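You operate a simulated robot arm through the tools that you are given. There is no shell and no other tool. Be economical: measure what you need, move in short steps, check, and stop when the job is done.

Carry out the task below with a simulated robot arm. There is one attempt and no reset: what you move stays moved.

## Task
Put the purple cartridge on the top of the dry box.

Only the result counts: the job must be done as asked and must still hold three seconds after the hand-in. Knocking over, shifting, dropping, spilling or breaking anything else fails it.

## Robot
A 7-joint arm with a two-finger parallel gripper, fixed in place. Base frame: the origin is at the foot of the arm, x ahead of it, y to its left, z up; the work surface is at about z = 0. Readings come in m, degrees, newtons and seconds.
With the tool pointing down near the work surface it reaches from about 0.24 to 0.62 m from the base axis. Its first joint turns from -66.0 to 66.0 degrees. Payload 2.6 kg.
The TCP is the grasp point between the finger pads, 0.03 m short of the fingertips. In the tool frame z runs along the fingers and y along their closing line. The gripper opens to 0.094 m. The fingers are 0.028 m wide and 0.01 m thick; the gripper's body (0.05 by 0.096 m) begins 0.055 m behind the TCP.
Orientation is that of the tool frame in the base frame, as a unit quaternion [x, y, z, w]. With the fingers straight down and closing along the base's y, the tool's x points along the base's -x, its y along +y and its z along -z.

## Interface
- The arm moves only by the tool drive_tool. Its argument "deltas" is a list that holds one entry, the list of rows, each a list of 5 numbers: the shift along the tool's x, y, z in units of 200 mm (1.0 is 200 mm), then the turn about the tool's z in units of 90 degrees (1.0 is 90 degrees), then the finger opening in m, from 0 to 0.094. In form: [[[x, y, z, yaw, fingers], ...]]. A call has 1 to 12 rows; each row is the pose to reach, as a shift and turn from the pose commanded when the call began, along the tool's axes at that moment. A call with a number of a shift or a turn outside -1 to 1 is refused whole. Each row takes 0.2 s and may step no farther than 0.05 m and 8.6 degrees from the row before; otherwise, or with a gripper value out of range, the whole call is refused. Where a pose cannot be reached the arm comes as near as it can. A force on the tool above 40 N (or 10 N above the force at the start of the call, whichever is more), or a blocked arm, ends the call early, and 0.2 s more pass. The fingers move at their own pace (about 0.072 m/s each) and stop on an object; they squeeze with about 24 N. The grip force told is the motor's: it shows also when the fingers shut on nothing. Time passes only in rows, and 0.2 s behind the last, so rows that repeat a pose let the fingers close. It gives the time, the measured TCP pose, the force on the tool (base axes), the opening and the grip force at its end, in the units of the frame above (readings bear some noise), and new pictures: "pictures" is both (left out), scene, wrist or none.
- Cameras (640 x 400 px; columns grow to the right, rows downward): "scene" is fixed at [0.0203, 0.4187, 0.5699]; the picture's right is [-0.88, -0.47, 0.00], its down [-0.24, 0.46, -0.85] and it looks along [0.40, -0.75, -0.52] (base axes); focal length 320 px, centre (320, 200). "wrist" rides on the gripper at [-0.037, 0, -0.058] in the tool frame; the picture's right is [0.00, -1.00, 0.00], its down [0.97, 0.00, -0.24] and it looks along [0.24, 0.00, 0.97] (tool axes); focal length 218 px, centre (320, 200).
- point_at(camera, pixels): for up to 12 pixels [column, row] of the newest picture of that camera ("zoom" is the newest enlarged one), the place [x, y, z] in the base frame of the surface seen there, good to about 0.002 m. The clock stands still meanwhile.
- zoom(camera, box): a new picture of the part [left, top, right, bottom] of that camera's present view, enlarged. The clock stands still meanwhile.
- finish_job(): hands the job in; it is judged then, once.

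Keep the steps short. Do not move on a guess: measure, check each grasp and each placing, and mend mistakes. In all there are 60 turns and 120 pictures (those below and enlarged ones count). Leave the gripper open and the arm clear of the work at the hand-in unless told otherwise, and finish with a single line.

The tools are called by a JSON object that holds its "fn" and its "kwargs". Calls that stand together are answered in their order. drive_tool: Moves the arm, as the interface text tells. Its arguments: {"type":"object","properties":{"deltas":{"type":"array","items":{"type":"array","items":{"type":"array","items":{"type":"number"}}}},"pictures":{"type":"string","enum":["both","scene","wrist","none"]}},"required":["deltas"]} The other tools are called the same way: point_at (camera, pixels) gives the place of the surface under pixels of a picture; zoom (camera, box) takes an enlarged picture of a part of a camera's view; finish_job () hands the job in.

At the start:

```text
time: 0.0
tcp_pos: [0.3927, 0.08, 0.3651]
ee_rot: [0.0, 1.0, 0.0, 0.001]
ft_force: [-0.2, 0.4, 1.2]
opening: 0.0937
finger_force: 0.1
```

scene: 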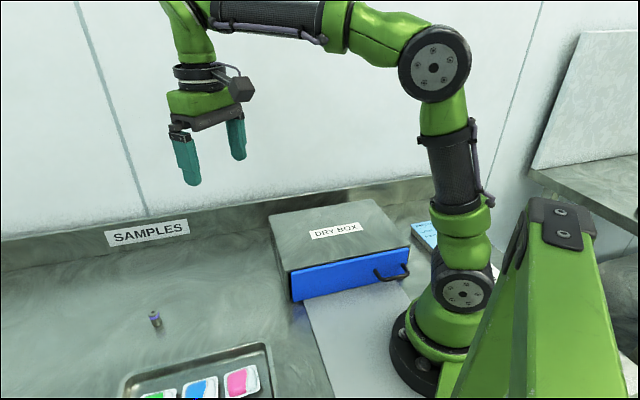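
wrist: 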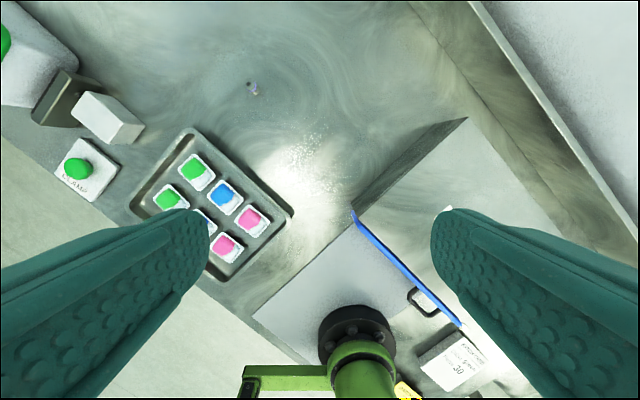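

I see a small cylinder with a purple band at scene (155,318) and the dry box at about (335,240). I'll enlarge both and measure them.

{"fn": "zoom", "kwargs": {"camera": "scene", "box": [115, 290, 195, 340]}}

{"fn": "zoom", "kwargs": {"camera": "wrist", "box": [220, 65, 284, 105]}}

{"fn": "point_at", "kwargs": {"camera": "scene", "pixels": [[155, 312], [154, 318], [157, 325], [270, 215], [375, 203], [408, 245], [290, 270], [335, 230], [140, 325], [330, 240], [350, 220]]}}

{"fn": "point_at", "kwargs": {"camera": "wrist", "pixels": [[252, 88], [256, 92], [249, 84], [465, 120], [356, 210], [270, 100]]}}

```text
8.00 times, centred on (155, 315) of scene
```

zoom: 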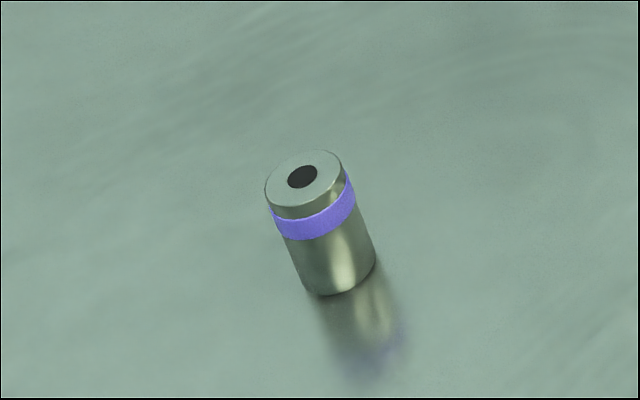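

```text
10.00 times, centred on (252, 85) of wrist
```

zoom: 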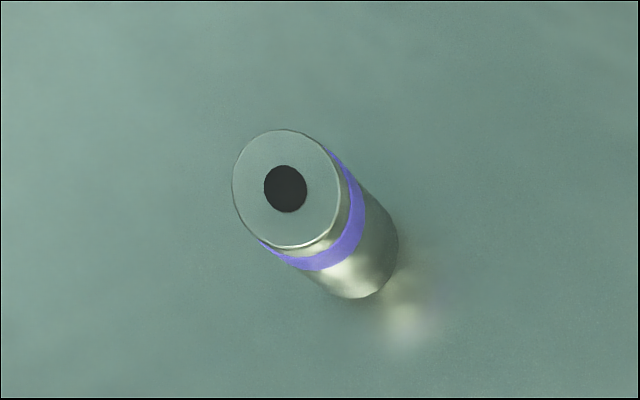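

```text
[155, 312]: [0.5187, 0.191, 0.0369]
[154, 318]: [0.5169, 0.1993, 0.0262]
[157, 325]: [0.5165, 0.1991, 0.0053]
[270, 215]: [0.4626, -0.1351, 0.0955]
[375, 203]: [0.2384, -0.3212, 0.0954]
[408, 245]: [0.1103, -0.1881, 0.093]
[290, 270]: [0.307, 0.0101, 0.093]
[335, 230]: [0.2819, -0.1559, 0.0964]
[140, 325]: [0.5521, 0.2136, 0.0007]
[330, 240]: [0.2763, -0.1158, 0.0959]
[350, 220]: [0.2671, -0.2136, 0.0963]
```

```text
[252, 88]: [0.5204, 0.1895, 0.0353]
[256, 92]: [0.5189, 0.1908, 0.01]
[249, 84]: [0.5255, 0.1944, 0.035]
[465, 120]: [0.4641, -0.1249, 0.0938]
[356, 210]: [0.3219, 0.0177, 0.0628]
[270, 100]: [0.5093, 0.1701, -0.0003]
```

The cartridge stands upright with its centre near (0.525, 0.195), about 18 mm across and 36 mm tall. The box top is at z≈0.0955, with its centre near (0.28, -0.155). Next I'll move to above the cartridge at z≈0.2.

{"fn": "drive_tool", "kwargs": {"deltas": [[[-0.11, 0.096, 0.137, 0, 0.094], [-0.22, 0.192, 0.275, 0, 0.094], [-0.33, 0.288, 0.412, 0, 0.094], [-0.44, 0.383, 0.55, 0, 0.094], [-0.55, 0.479, 0.687, 0, 0.094], [-0.66, 0.575, 0.825, 0, 0.094]]], "pictures": "both"}}

```text
time: 1.4
tcp_pos: [0.5249, 0.1952, 0.1992]
ee_rot: [0.0, 1.0, 0.0, 0.0]
ft_force: [0.8, -0.5, 0.1]
opening: 0.0941
finger_force: 0.0
```

scene: 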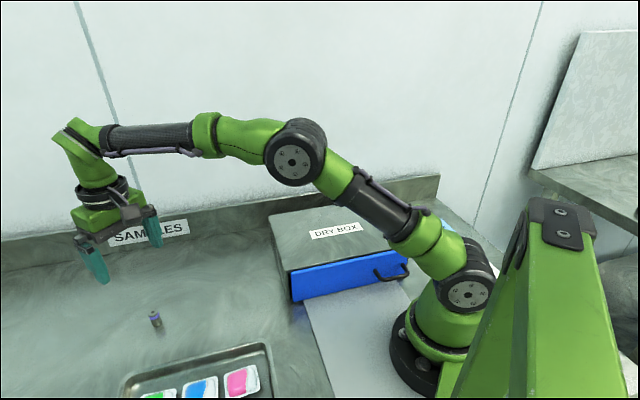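
wrist: 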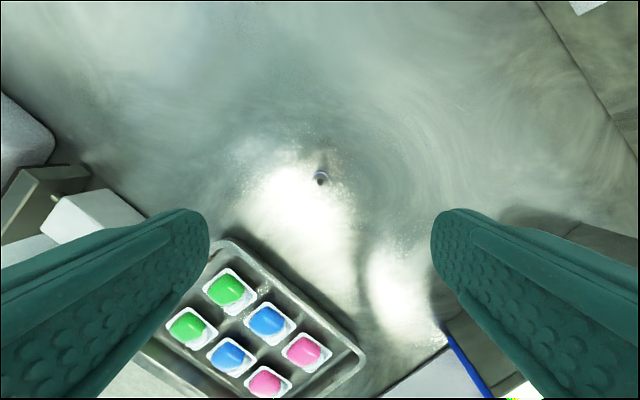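

The cartridge is at wrist (320,178). The tray's corner near (228,243) may lie close to the left finger, so I'll measure both.

{"fn": "zoom", "kwargs": {"camera": "wrist", "box": [288, 155, 352, 195]}}

{"fn": "point_at", "kwargs": {"camera": "wrist", "pixels": [[320, 178], [320, 181], [228, 240], [218, 250], [250, 250], [145, 212], [85, 195], [300, 310]]}}

```text
10.00 times, centred on (320, 175) of wrist
```

zoom: 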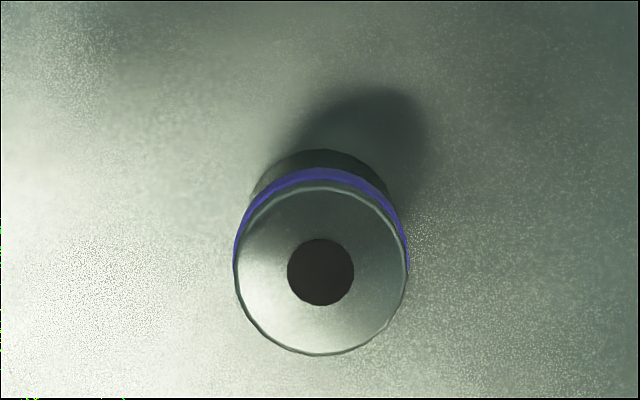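

```text
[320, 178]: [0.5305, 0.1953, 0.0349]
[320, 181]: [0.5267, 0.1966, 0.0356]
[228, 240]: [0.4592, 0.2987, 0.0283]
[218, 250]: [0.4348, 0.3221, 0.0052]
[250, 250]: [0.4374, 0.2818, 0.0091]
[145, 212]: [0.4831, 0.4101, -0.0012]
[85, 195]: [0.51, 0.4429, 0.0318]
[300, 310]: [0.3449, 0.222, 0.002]
```

The cartridge's top centre is at (320,182), about (0.525, 0.195), so it sits between the fingers. The tray is at least 5 cm clear. I'll go straight down to TCP z≈0.035 without closing.

{"fn": "drive_tool", "kwargs": {"deltas": [[[0, 0, 0.2, 0, 0.07], [0, 0, 0.4, 0, 0.06], [0, 0, 0.55, 0, 0.06], [0, 0, 0.68, 0, 0.06], [0, 0, 0.77, 0, 0.06], [0, 0, 0.82, 0, 0.06]]], "pictures": "both"}}

```text
time: 2.8
tcp_pos: [0.5245, 0.1953, 0.0357]
ee_rot: [-0.001, 1.0, 0.0, 0.001]
ft_force: [0.9, 0.5, 0.1]
opening: 0.0599
finger_force: 0.1
```

scene: 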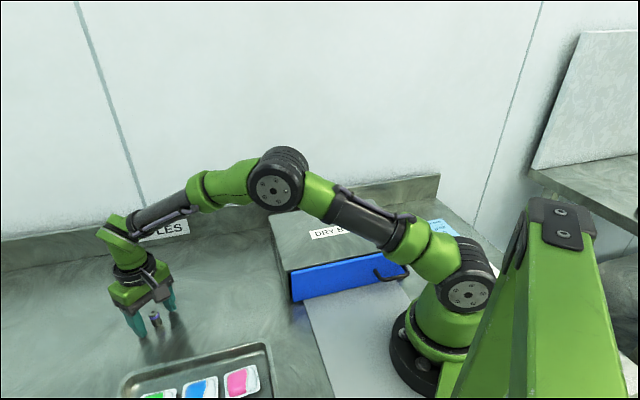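
wrist: 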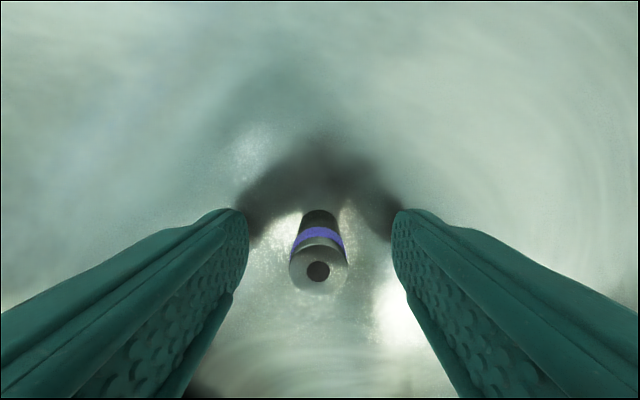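

The cartridge stands between the fingers at (318,255). I'll close on it and let the grip settle.

{"fn": "drive_tool", "kwargs": {"deltas": [[[0, 0, 0, 0, 0.03], [0, 0, 0, 0, 0.01], [0, 0, 0, 0, 0.01], [0, 0, 0, 0, 0.01], [0, 0, 0, 0, 0.01]]], "pictures": "wrist"}}

```text
time: 4.0
tcp_pos: [0.5244, 0.1948, 0.0363]
ee_rot: [0.0, 1.0, 0.0, 0.001]
ft_force: [0.7, -0.3, -0.2]
opening: 0.0166
finger_force: 24.0
```

wrist: 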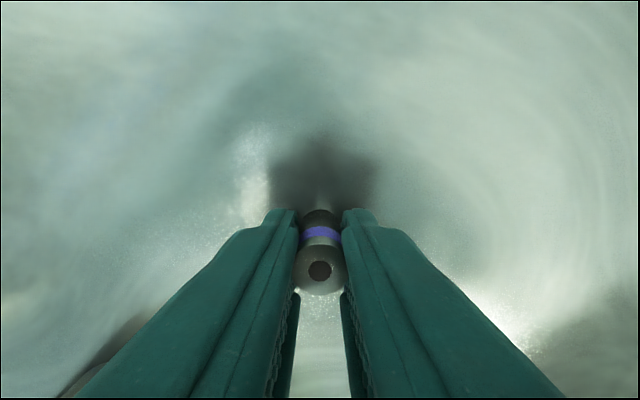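

The fingers stopped at 16.6 mm with 24 N, so the cartridge is gripped. I'll lift slowly to z≈0.2.

{"fn": "drive_tool", "kwargs": {"deltas": [[[0, 0, -0.05, 0, 0.01], [0, 0, -0.15, 0, 0.01], [0, 0, -0.3, 0, 0.01], [0, 0, -0.45, 0, 0.01], [0, 0, -0.6, 0, 0.01], [0, 0, -0.75, 0, 0.01], [0, 0, -0.82, 0, 0.01]]], "pictures": "both"}}

{"fn": "zoom", "kwargs": {"camera": "wrist", "box": [256, 190, 384, 310]}}

```text
time: 5.6
tcp_pos: [0.5239, 0.1968, 0.1994]
ee_rot: [0.0, 1.0, 0.0, 0.0]
ft_force: [0.4, 0.1, -0.5]
opening: 0.0165
finger_force: 23.9
```

scene: 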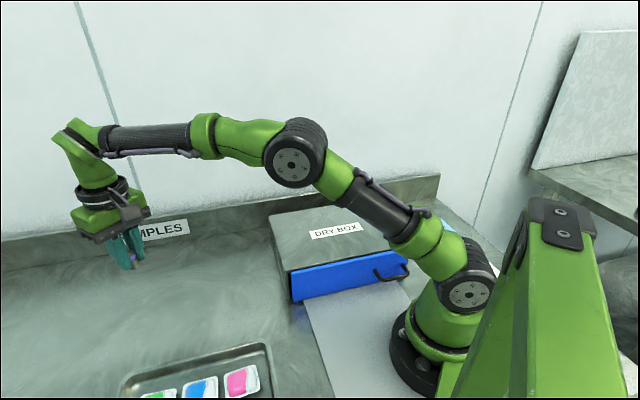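
wrist: 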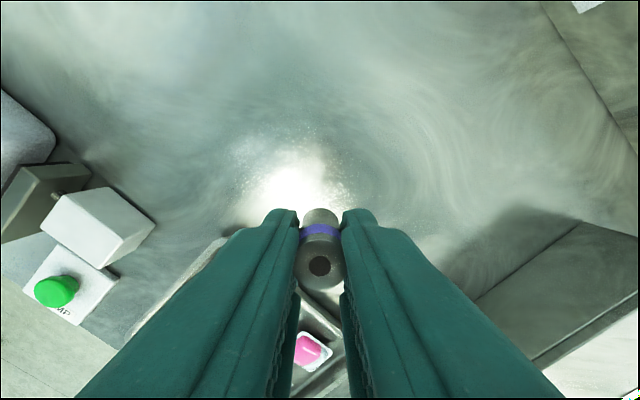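

```text
3.33 times, centred on (320, 250) of wrist
```

zoom: 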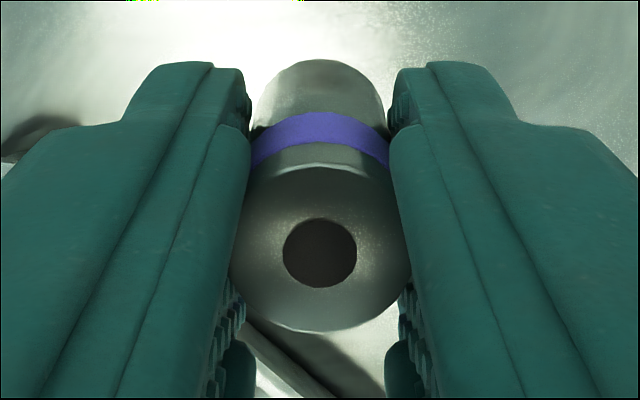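

The cartridge came up with the hand. I'll carry it level toward the box target at (0.33, -0.12) in two halves at z≈0.2, well above the box's 0.096.

{"fn": "drive_tool", "kwargs": {"deltas": [[[0.08, -0.13, 0, 0, 0.01], [0.16, -0.26, 0, 0, 0.01], [0.24, -0.39, 0, 0, 0.01], [0.32, -0.52, 0, 0, 0.01], [0.4, -0.65, 0, 0, 0.01], [0.485, -0.79, 0, 0, 0.01]]], "pictures": "none"}}

{"fn": "drive_tool", "kwargs": {"deltas": [[[0.08, -0.13, 0, 0, 0.01], [0.16, -0.26, 0, 0, 0.01], [0.24, -0.39, 0, 0, 0.01], [0.32, -0.52, 0, 0, 0.01], [0.4, -0.65, 0, 0, 0.01], [0.485, -0.79, 0, 0, 0.01]]], "pictures": "both"}}

```text
time: 7.0
tcp_pos: [0.4278, 0.0355, 0.1999]
ee_rot: [-0.001, 1.0, 0.0, 0.0]
ft_force: [0.1, 1.2, -0.2]
opening: 0.0165
finger_force: 23.9
```

```text
time: 8.4
tcp_pos: [0.3297, -0.1197, 0.2012]
ee_rot: [0.0, 1.0, 0.0, 0.0]
ft_force: [0.0, 0.0, -0.9]
opening: 0.0166
finger_force: 24.1
```

scene: 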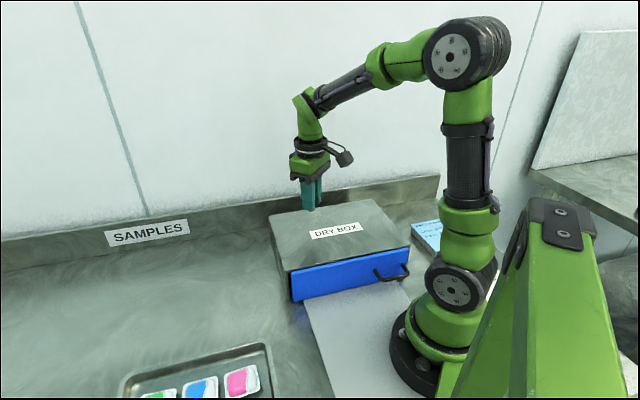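
wrist: 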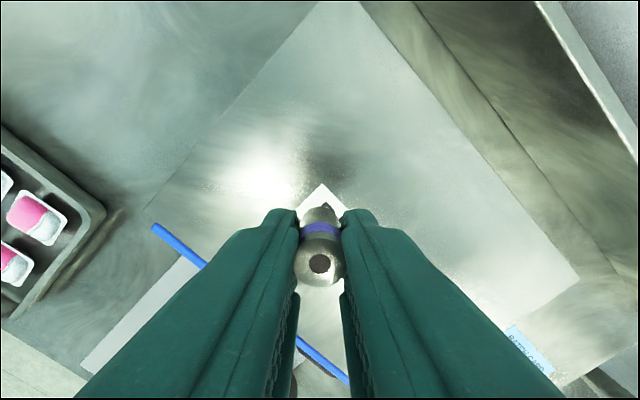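

The hand is over the box top. I'll measure the surface around the landing spot and the near end of the label at wrist (320,186).

{"fn": "point_at", "kwargs": {"camera": "wrist", "pixels": [[320, 187], [300, 195], [345, 195], [320, 165], [280, 195], [320, 140], [150, 208], [340, 8], [578, 280]]}}

{"fn": "zoom", "kwargs": {"camera": "scene", "box": [264, 140, 392, 220]}}

```text
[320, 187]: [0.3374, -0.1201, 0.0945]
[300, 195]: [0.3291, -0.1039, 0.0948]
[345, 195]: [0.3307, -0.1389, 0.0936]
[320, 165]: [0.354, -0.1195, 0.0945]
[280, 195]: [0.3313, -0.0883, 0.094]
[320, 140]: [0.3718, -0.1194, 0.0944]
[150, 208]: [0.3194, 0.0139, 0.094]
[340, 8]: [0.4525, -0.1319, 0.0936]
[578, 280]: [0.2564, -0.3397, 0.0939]
```

```text
5.00 times, centred on (328, 180) of scene
```

zoom: 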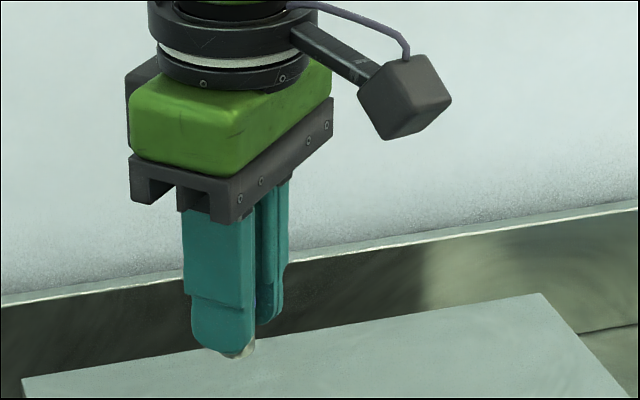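

The label's corner is at x=0.337, so I'll shift 35 mm outward to bare metal at x≈0.365. Then I'll lower to just above the top (z≈0.0945), at TCP z≈0.135.

{"fn": "drive_tool", "kwargs": {"deltas": [[[-0.09, 0, 0, 0, 0.01], [-0.175, 0, 0, 0, 0.01], [-0.175, 0, 0.12, 0, 0.01], [-0.175, 0, 0.22, 0, 0.01], [-0.175, 0, 0.29, 0, 0.01], [-0.175, 0, 0.325, 0, 0.01], [-0.175, 0, 0.325, 0, 0.01]]], "pictures": "both"}}

{"fn": "zoom", "kwargs": {"camera": "scene", "box": [256, 170, 352, 230]}}

```text
time: 10.0
tcp_pos: [0.3645, -0.1208, 0.1337]
ee_rot: [0.001, 1.0, 0.0, 0.001]
ft_force: [-2.1, 0.5, 11.0]
opening: 0.0168
finger_force: 24.0
```

scene: 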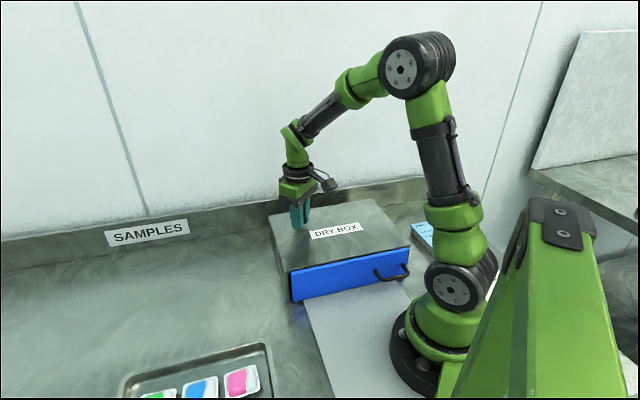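
wrist: 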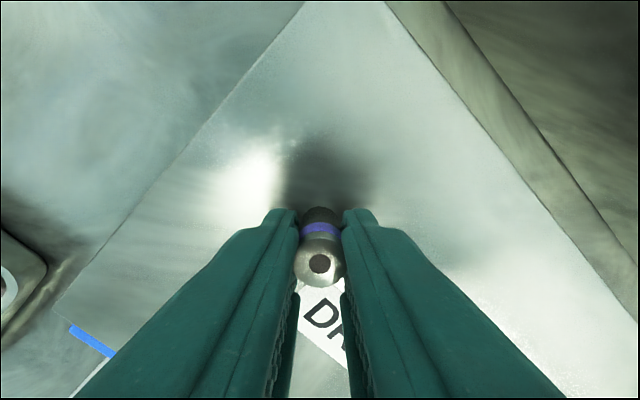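

```text
6.67 times, centred on (304, 200) of scene
```

zoom: 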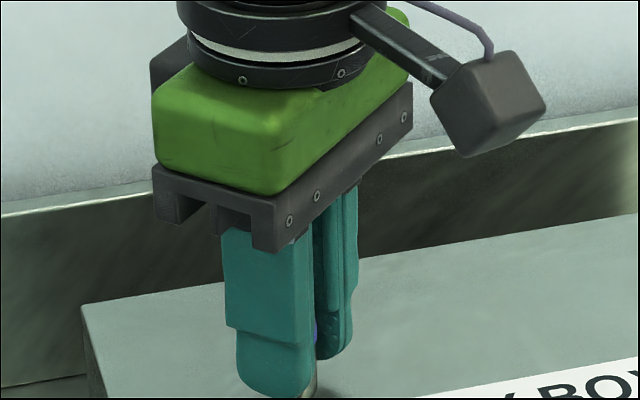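

The tool reads 11 N upward, so the cartridge already touches the top, about 2 mm higher than expected. It may be slightly tilted in the grip, so I'll look closely before releasing.

{"fn": "zoom", "kwargs": {"camera": "wrist", "box": [256, 190, 384, 310]}}

{"fn": "zoom", "kwargs": {"camera": "scene", "box": [284, 205, 324, 235]}}

```text
3.33 times, centred on (320, 250) of wrist
```

zoom: 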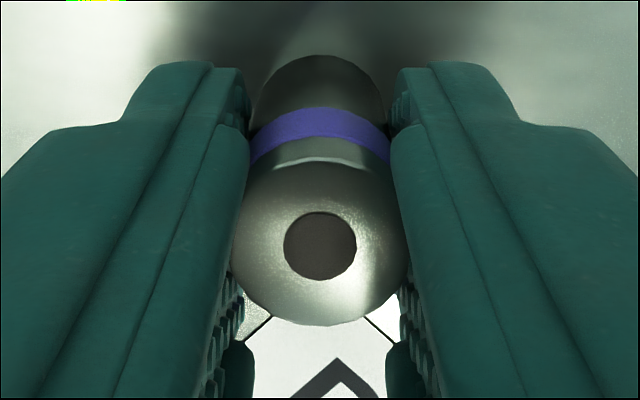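

```text
13.33 times, centred on (304, 220) of scene
```

zoom: 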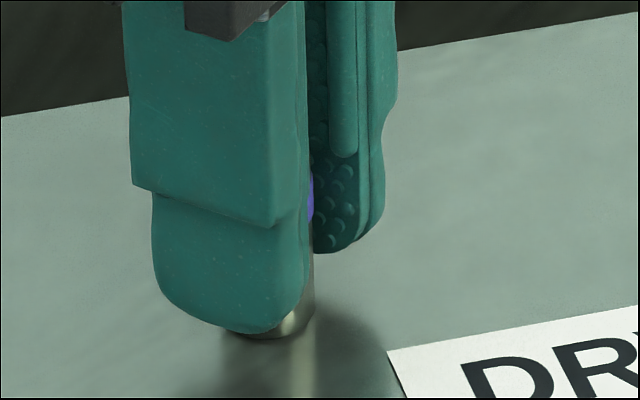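

It rests on the top at most a few degrees off vertical. I'll ease up about 0.8 mm to take off the pressure, then open in small steps.

{"fn": "drive_tool", "kwargs": {"deltas": [[[0, 0, -0.004, 0, 0.01], [0, 0, -0.004, 0, 0.01], [0, 0, -0.004, 0, 0.018], [0, 0, -0.004, 0, 0.021], [0, 0, -0.004, 0, 0.025], [0, 0, -0.004, 0, 0.035], [0, 0, -0.004, 0, 0.05], [0, 0, -0.004, 0, 0.06]]], "pictures": "both"}}

{"fn": "zoom", "kwargs": {"camera": "scene", "box": [280, 200, 328, 230]}}

```text
time: 11.8
tcp_pos: [0.3641, -0.121, 0.1343]
ee_rot: [0.0, 1.0, -0.001, 0.0]
ft_force: [-0.2, 0.7, -0.2]
opening: 0.06
finger_force: 0.2
```

scene: 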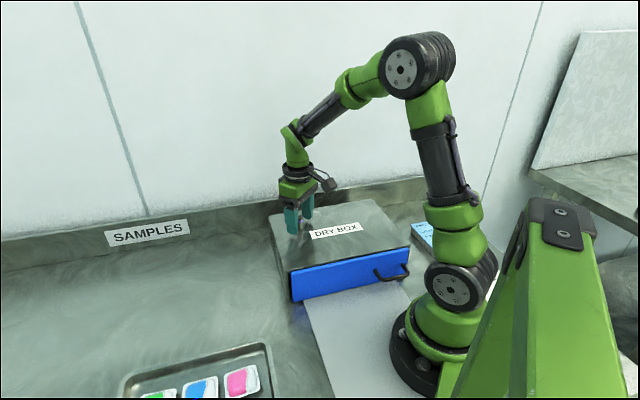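
wrist: 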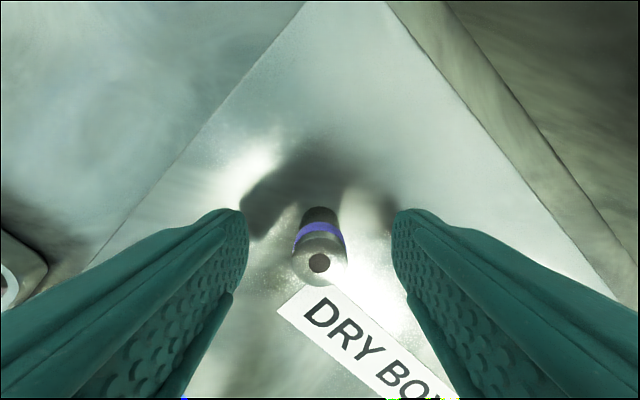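

```text
13.33 times, centred on (304, 215) of scene
```

zoom: 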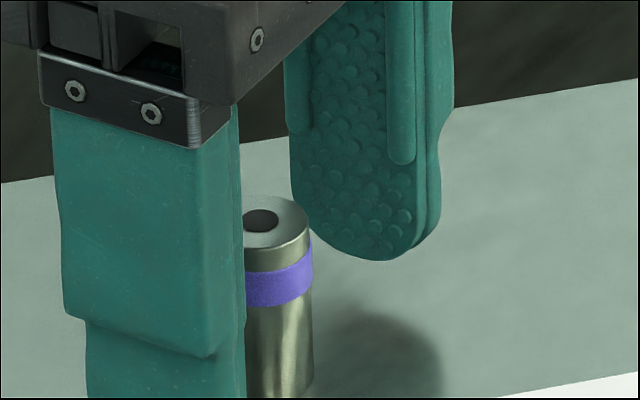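

The cartridge stands upright and free between the open fingers at wrist (319,245). I'll open fully and rise straight up.

{"fn": "drive_tool", "kwargs": {"deltas": [[[0, 0, -0.05, 0, 0.07], [0, 0, -0.15, 0, 0.08], [0, 0, -0.3, 0, 0.094], [0, 0, -0.5, 0, 0.094], [0, 0, -0.7, 0, 0.094], [0, 0, -0.85, 0, 0.094], [0, 0, -0.85, 0, 0.094]]], "pictures": "both"}}

{"fn": "zoom", "kwargs": {"camera": "scene", "box": [264, 190, 344, 240]}}

```text
time: 13.4
tcp_pos: [0.3646, -0.1189, 0.3075]
ee_rot: [0.0, 1.0, 0.0, 0.001]
ft_force: [0.2, -0.1, 0.2]
opening: 0.0939
finger_force: 0.0
```

scene: 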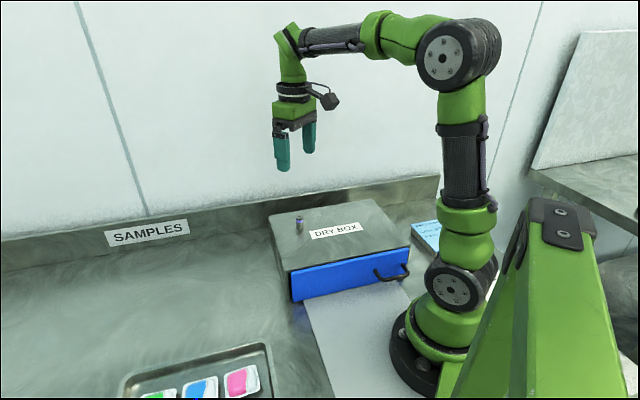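
wrist: 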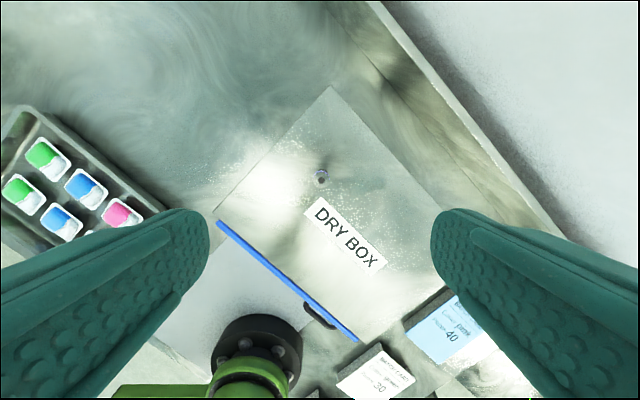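

```text
8.00 times, centred on (304, 215) of scene
```

zoom: 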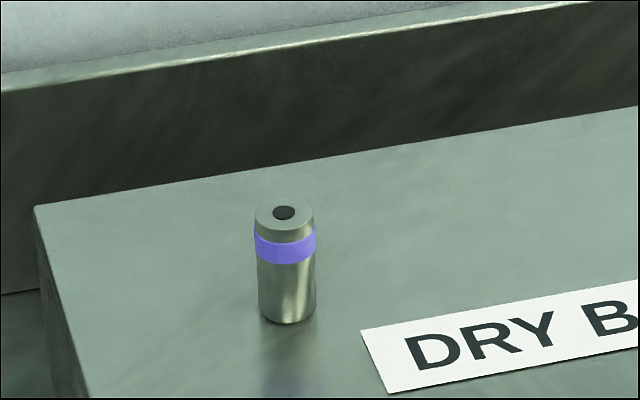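

The cartridge stands upright on the box top at scene (299,223). The box hasn't moved, and the gripper is open and well clear, so I'll hand in.

{"fn": "finish_job", "kwargs": {}}

```text
The job is handed in.
```

The purple cartridge is standing upright on top of the dry box, the gripper is open and clear, and the job is handed in.
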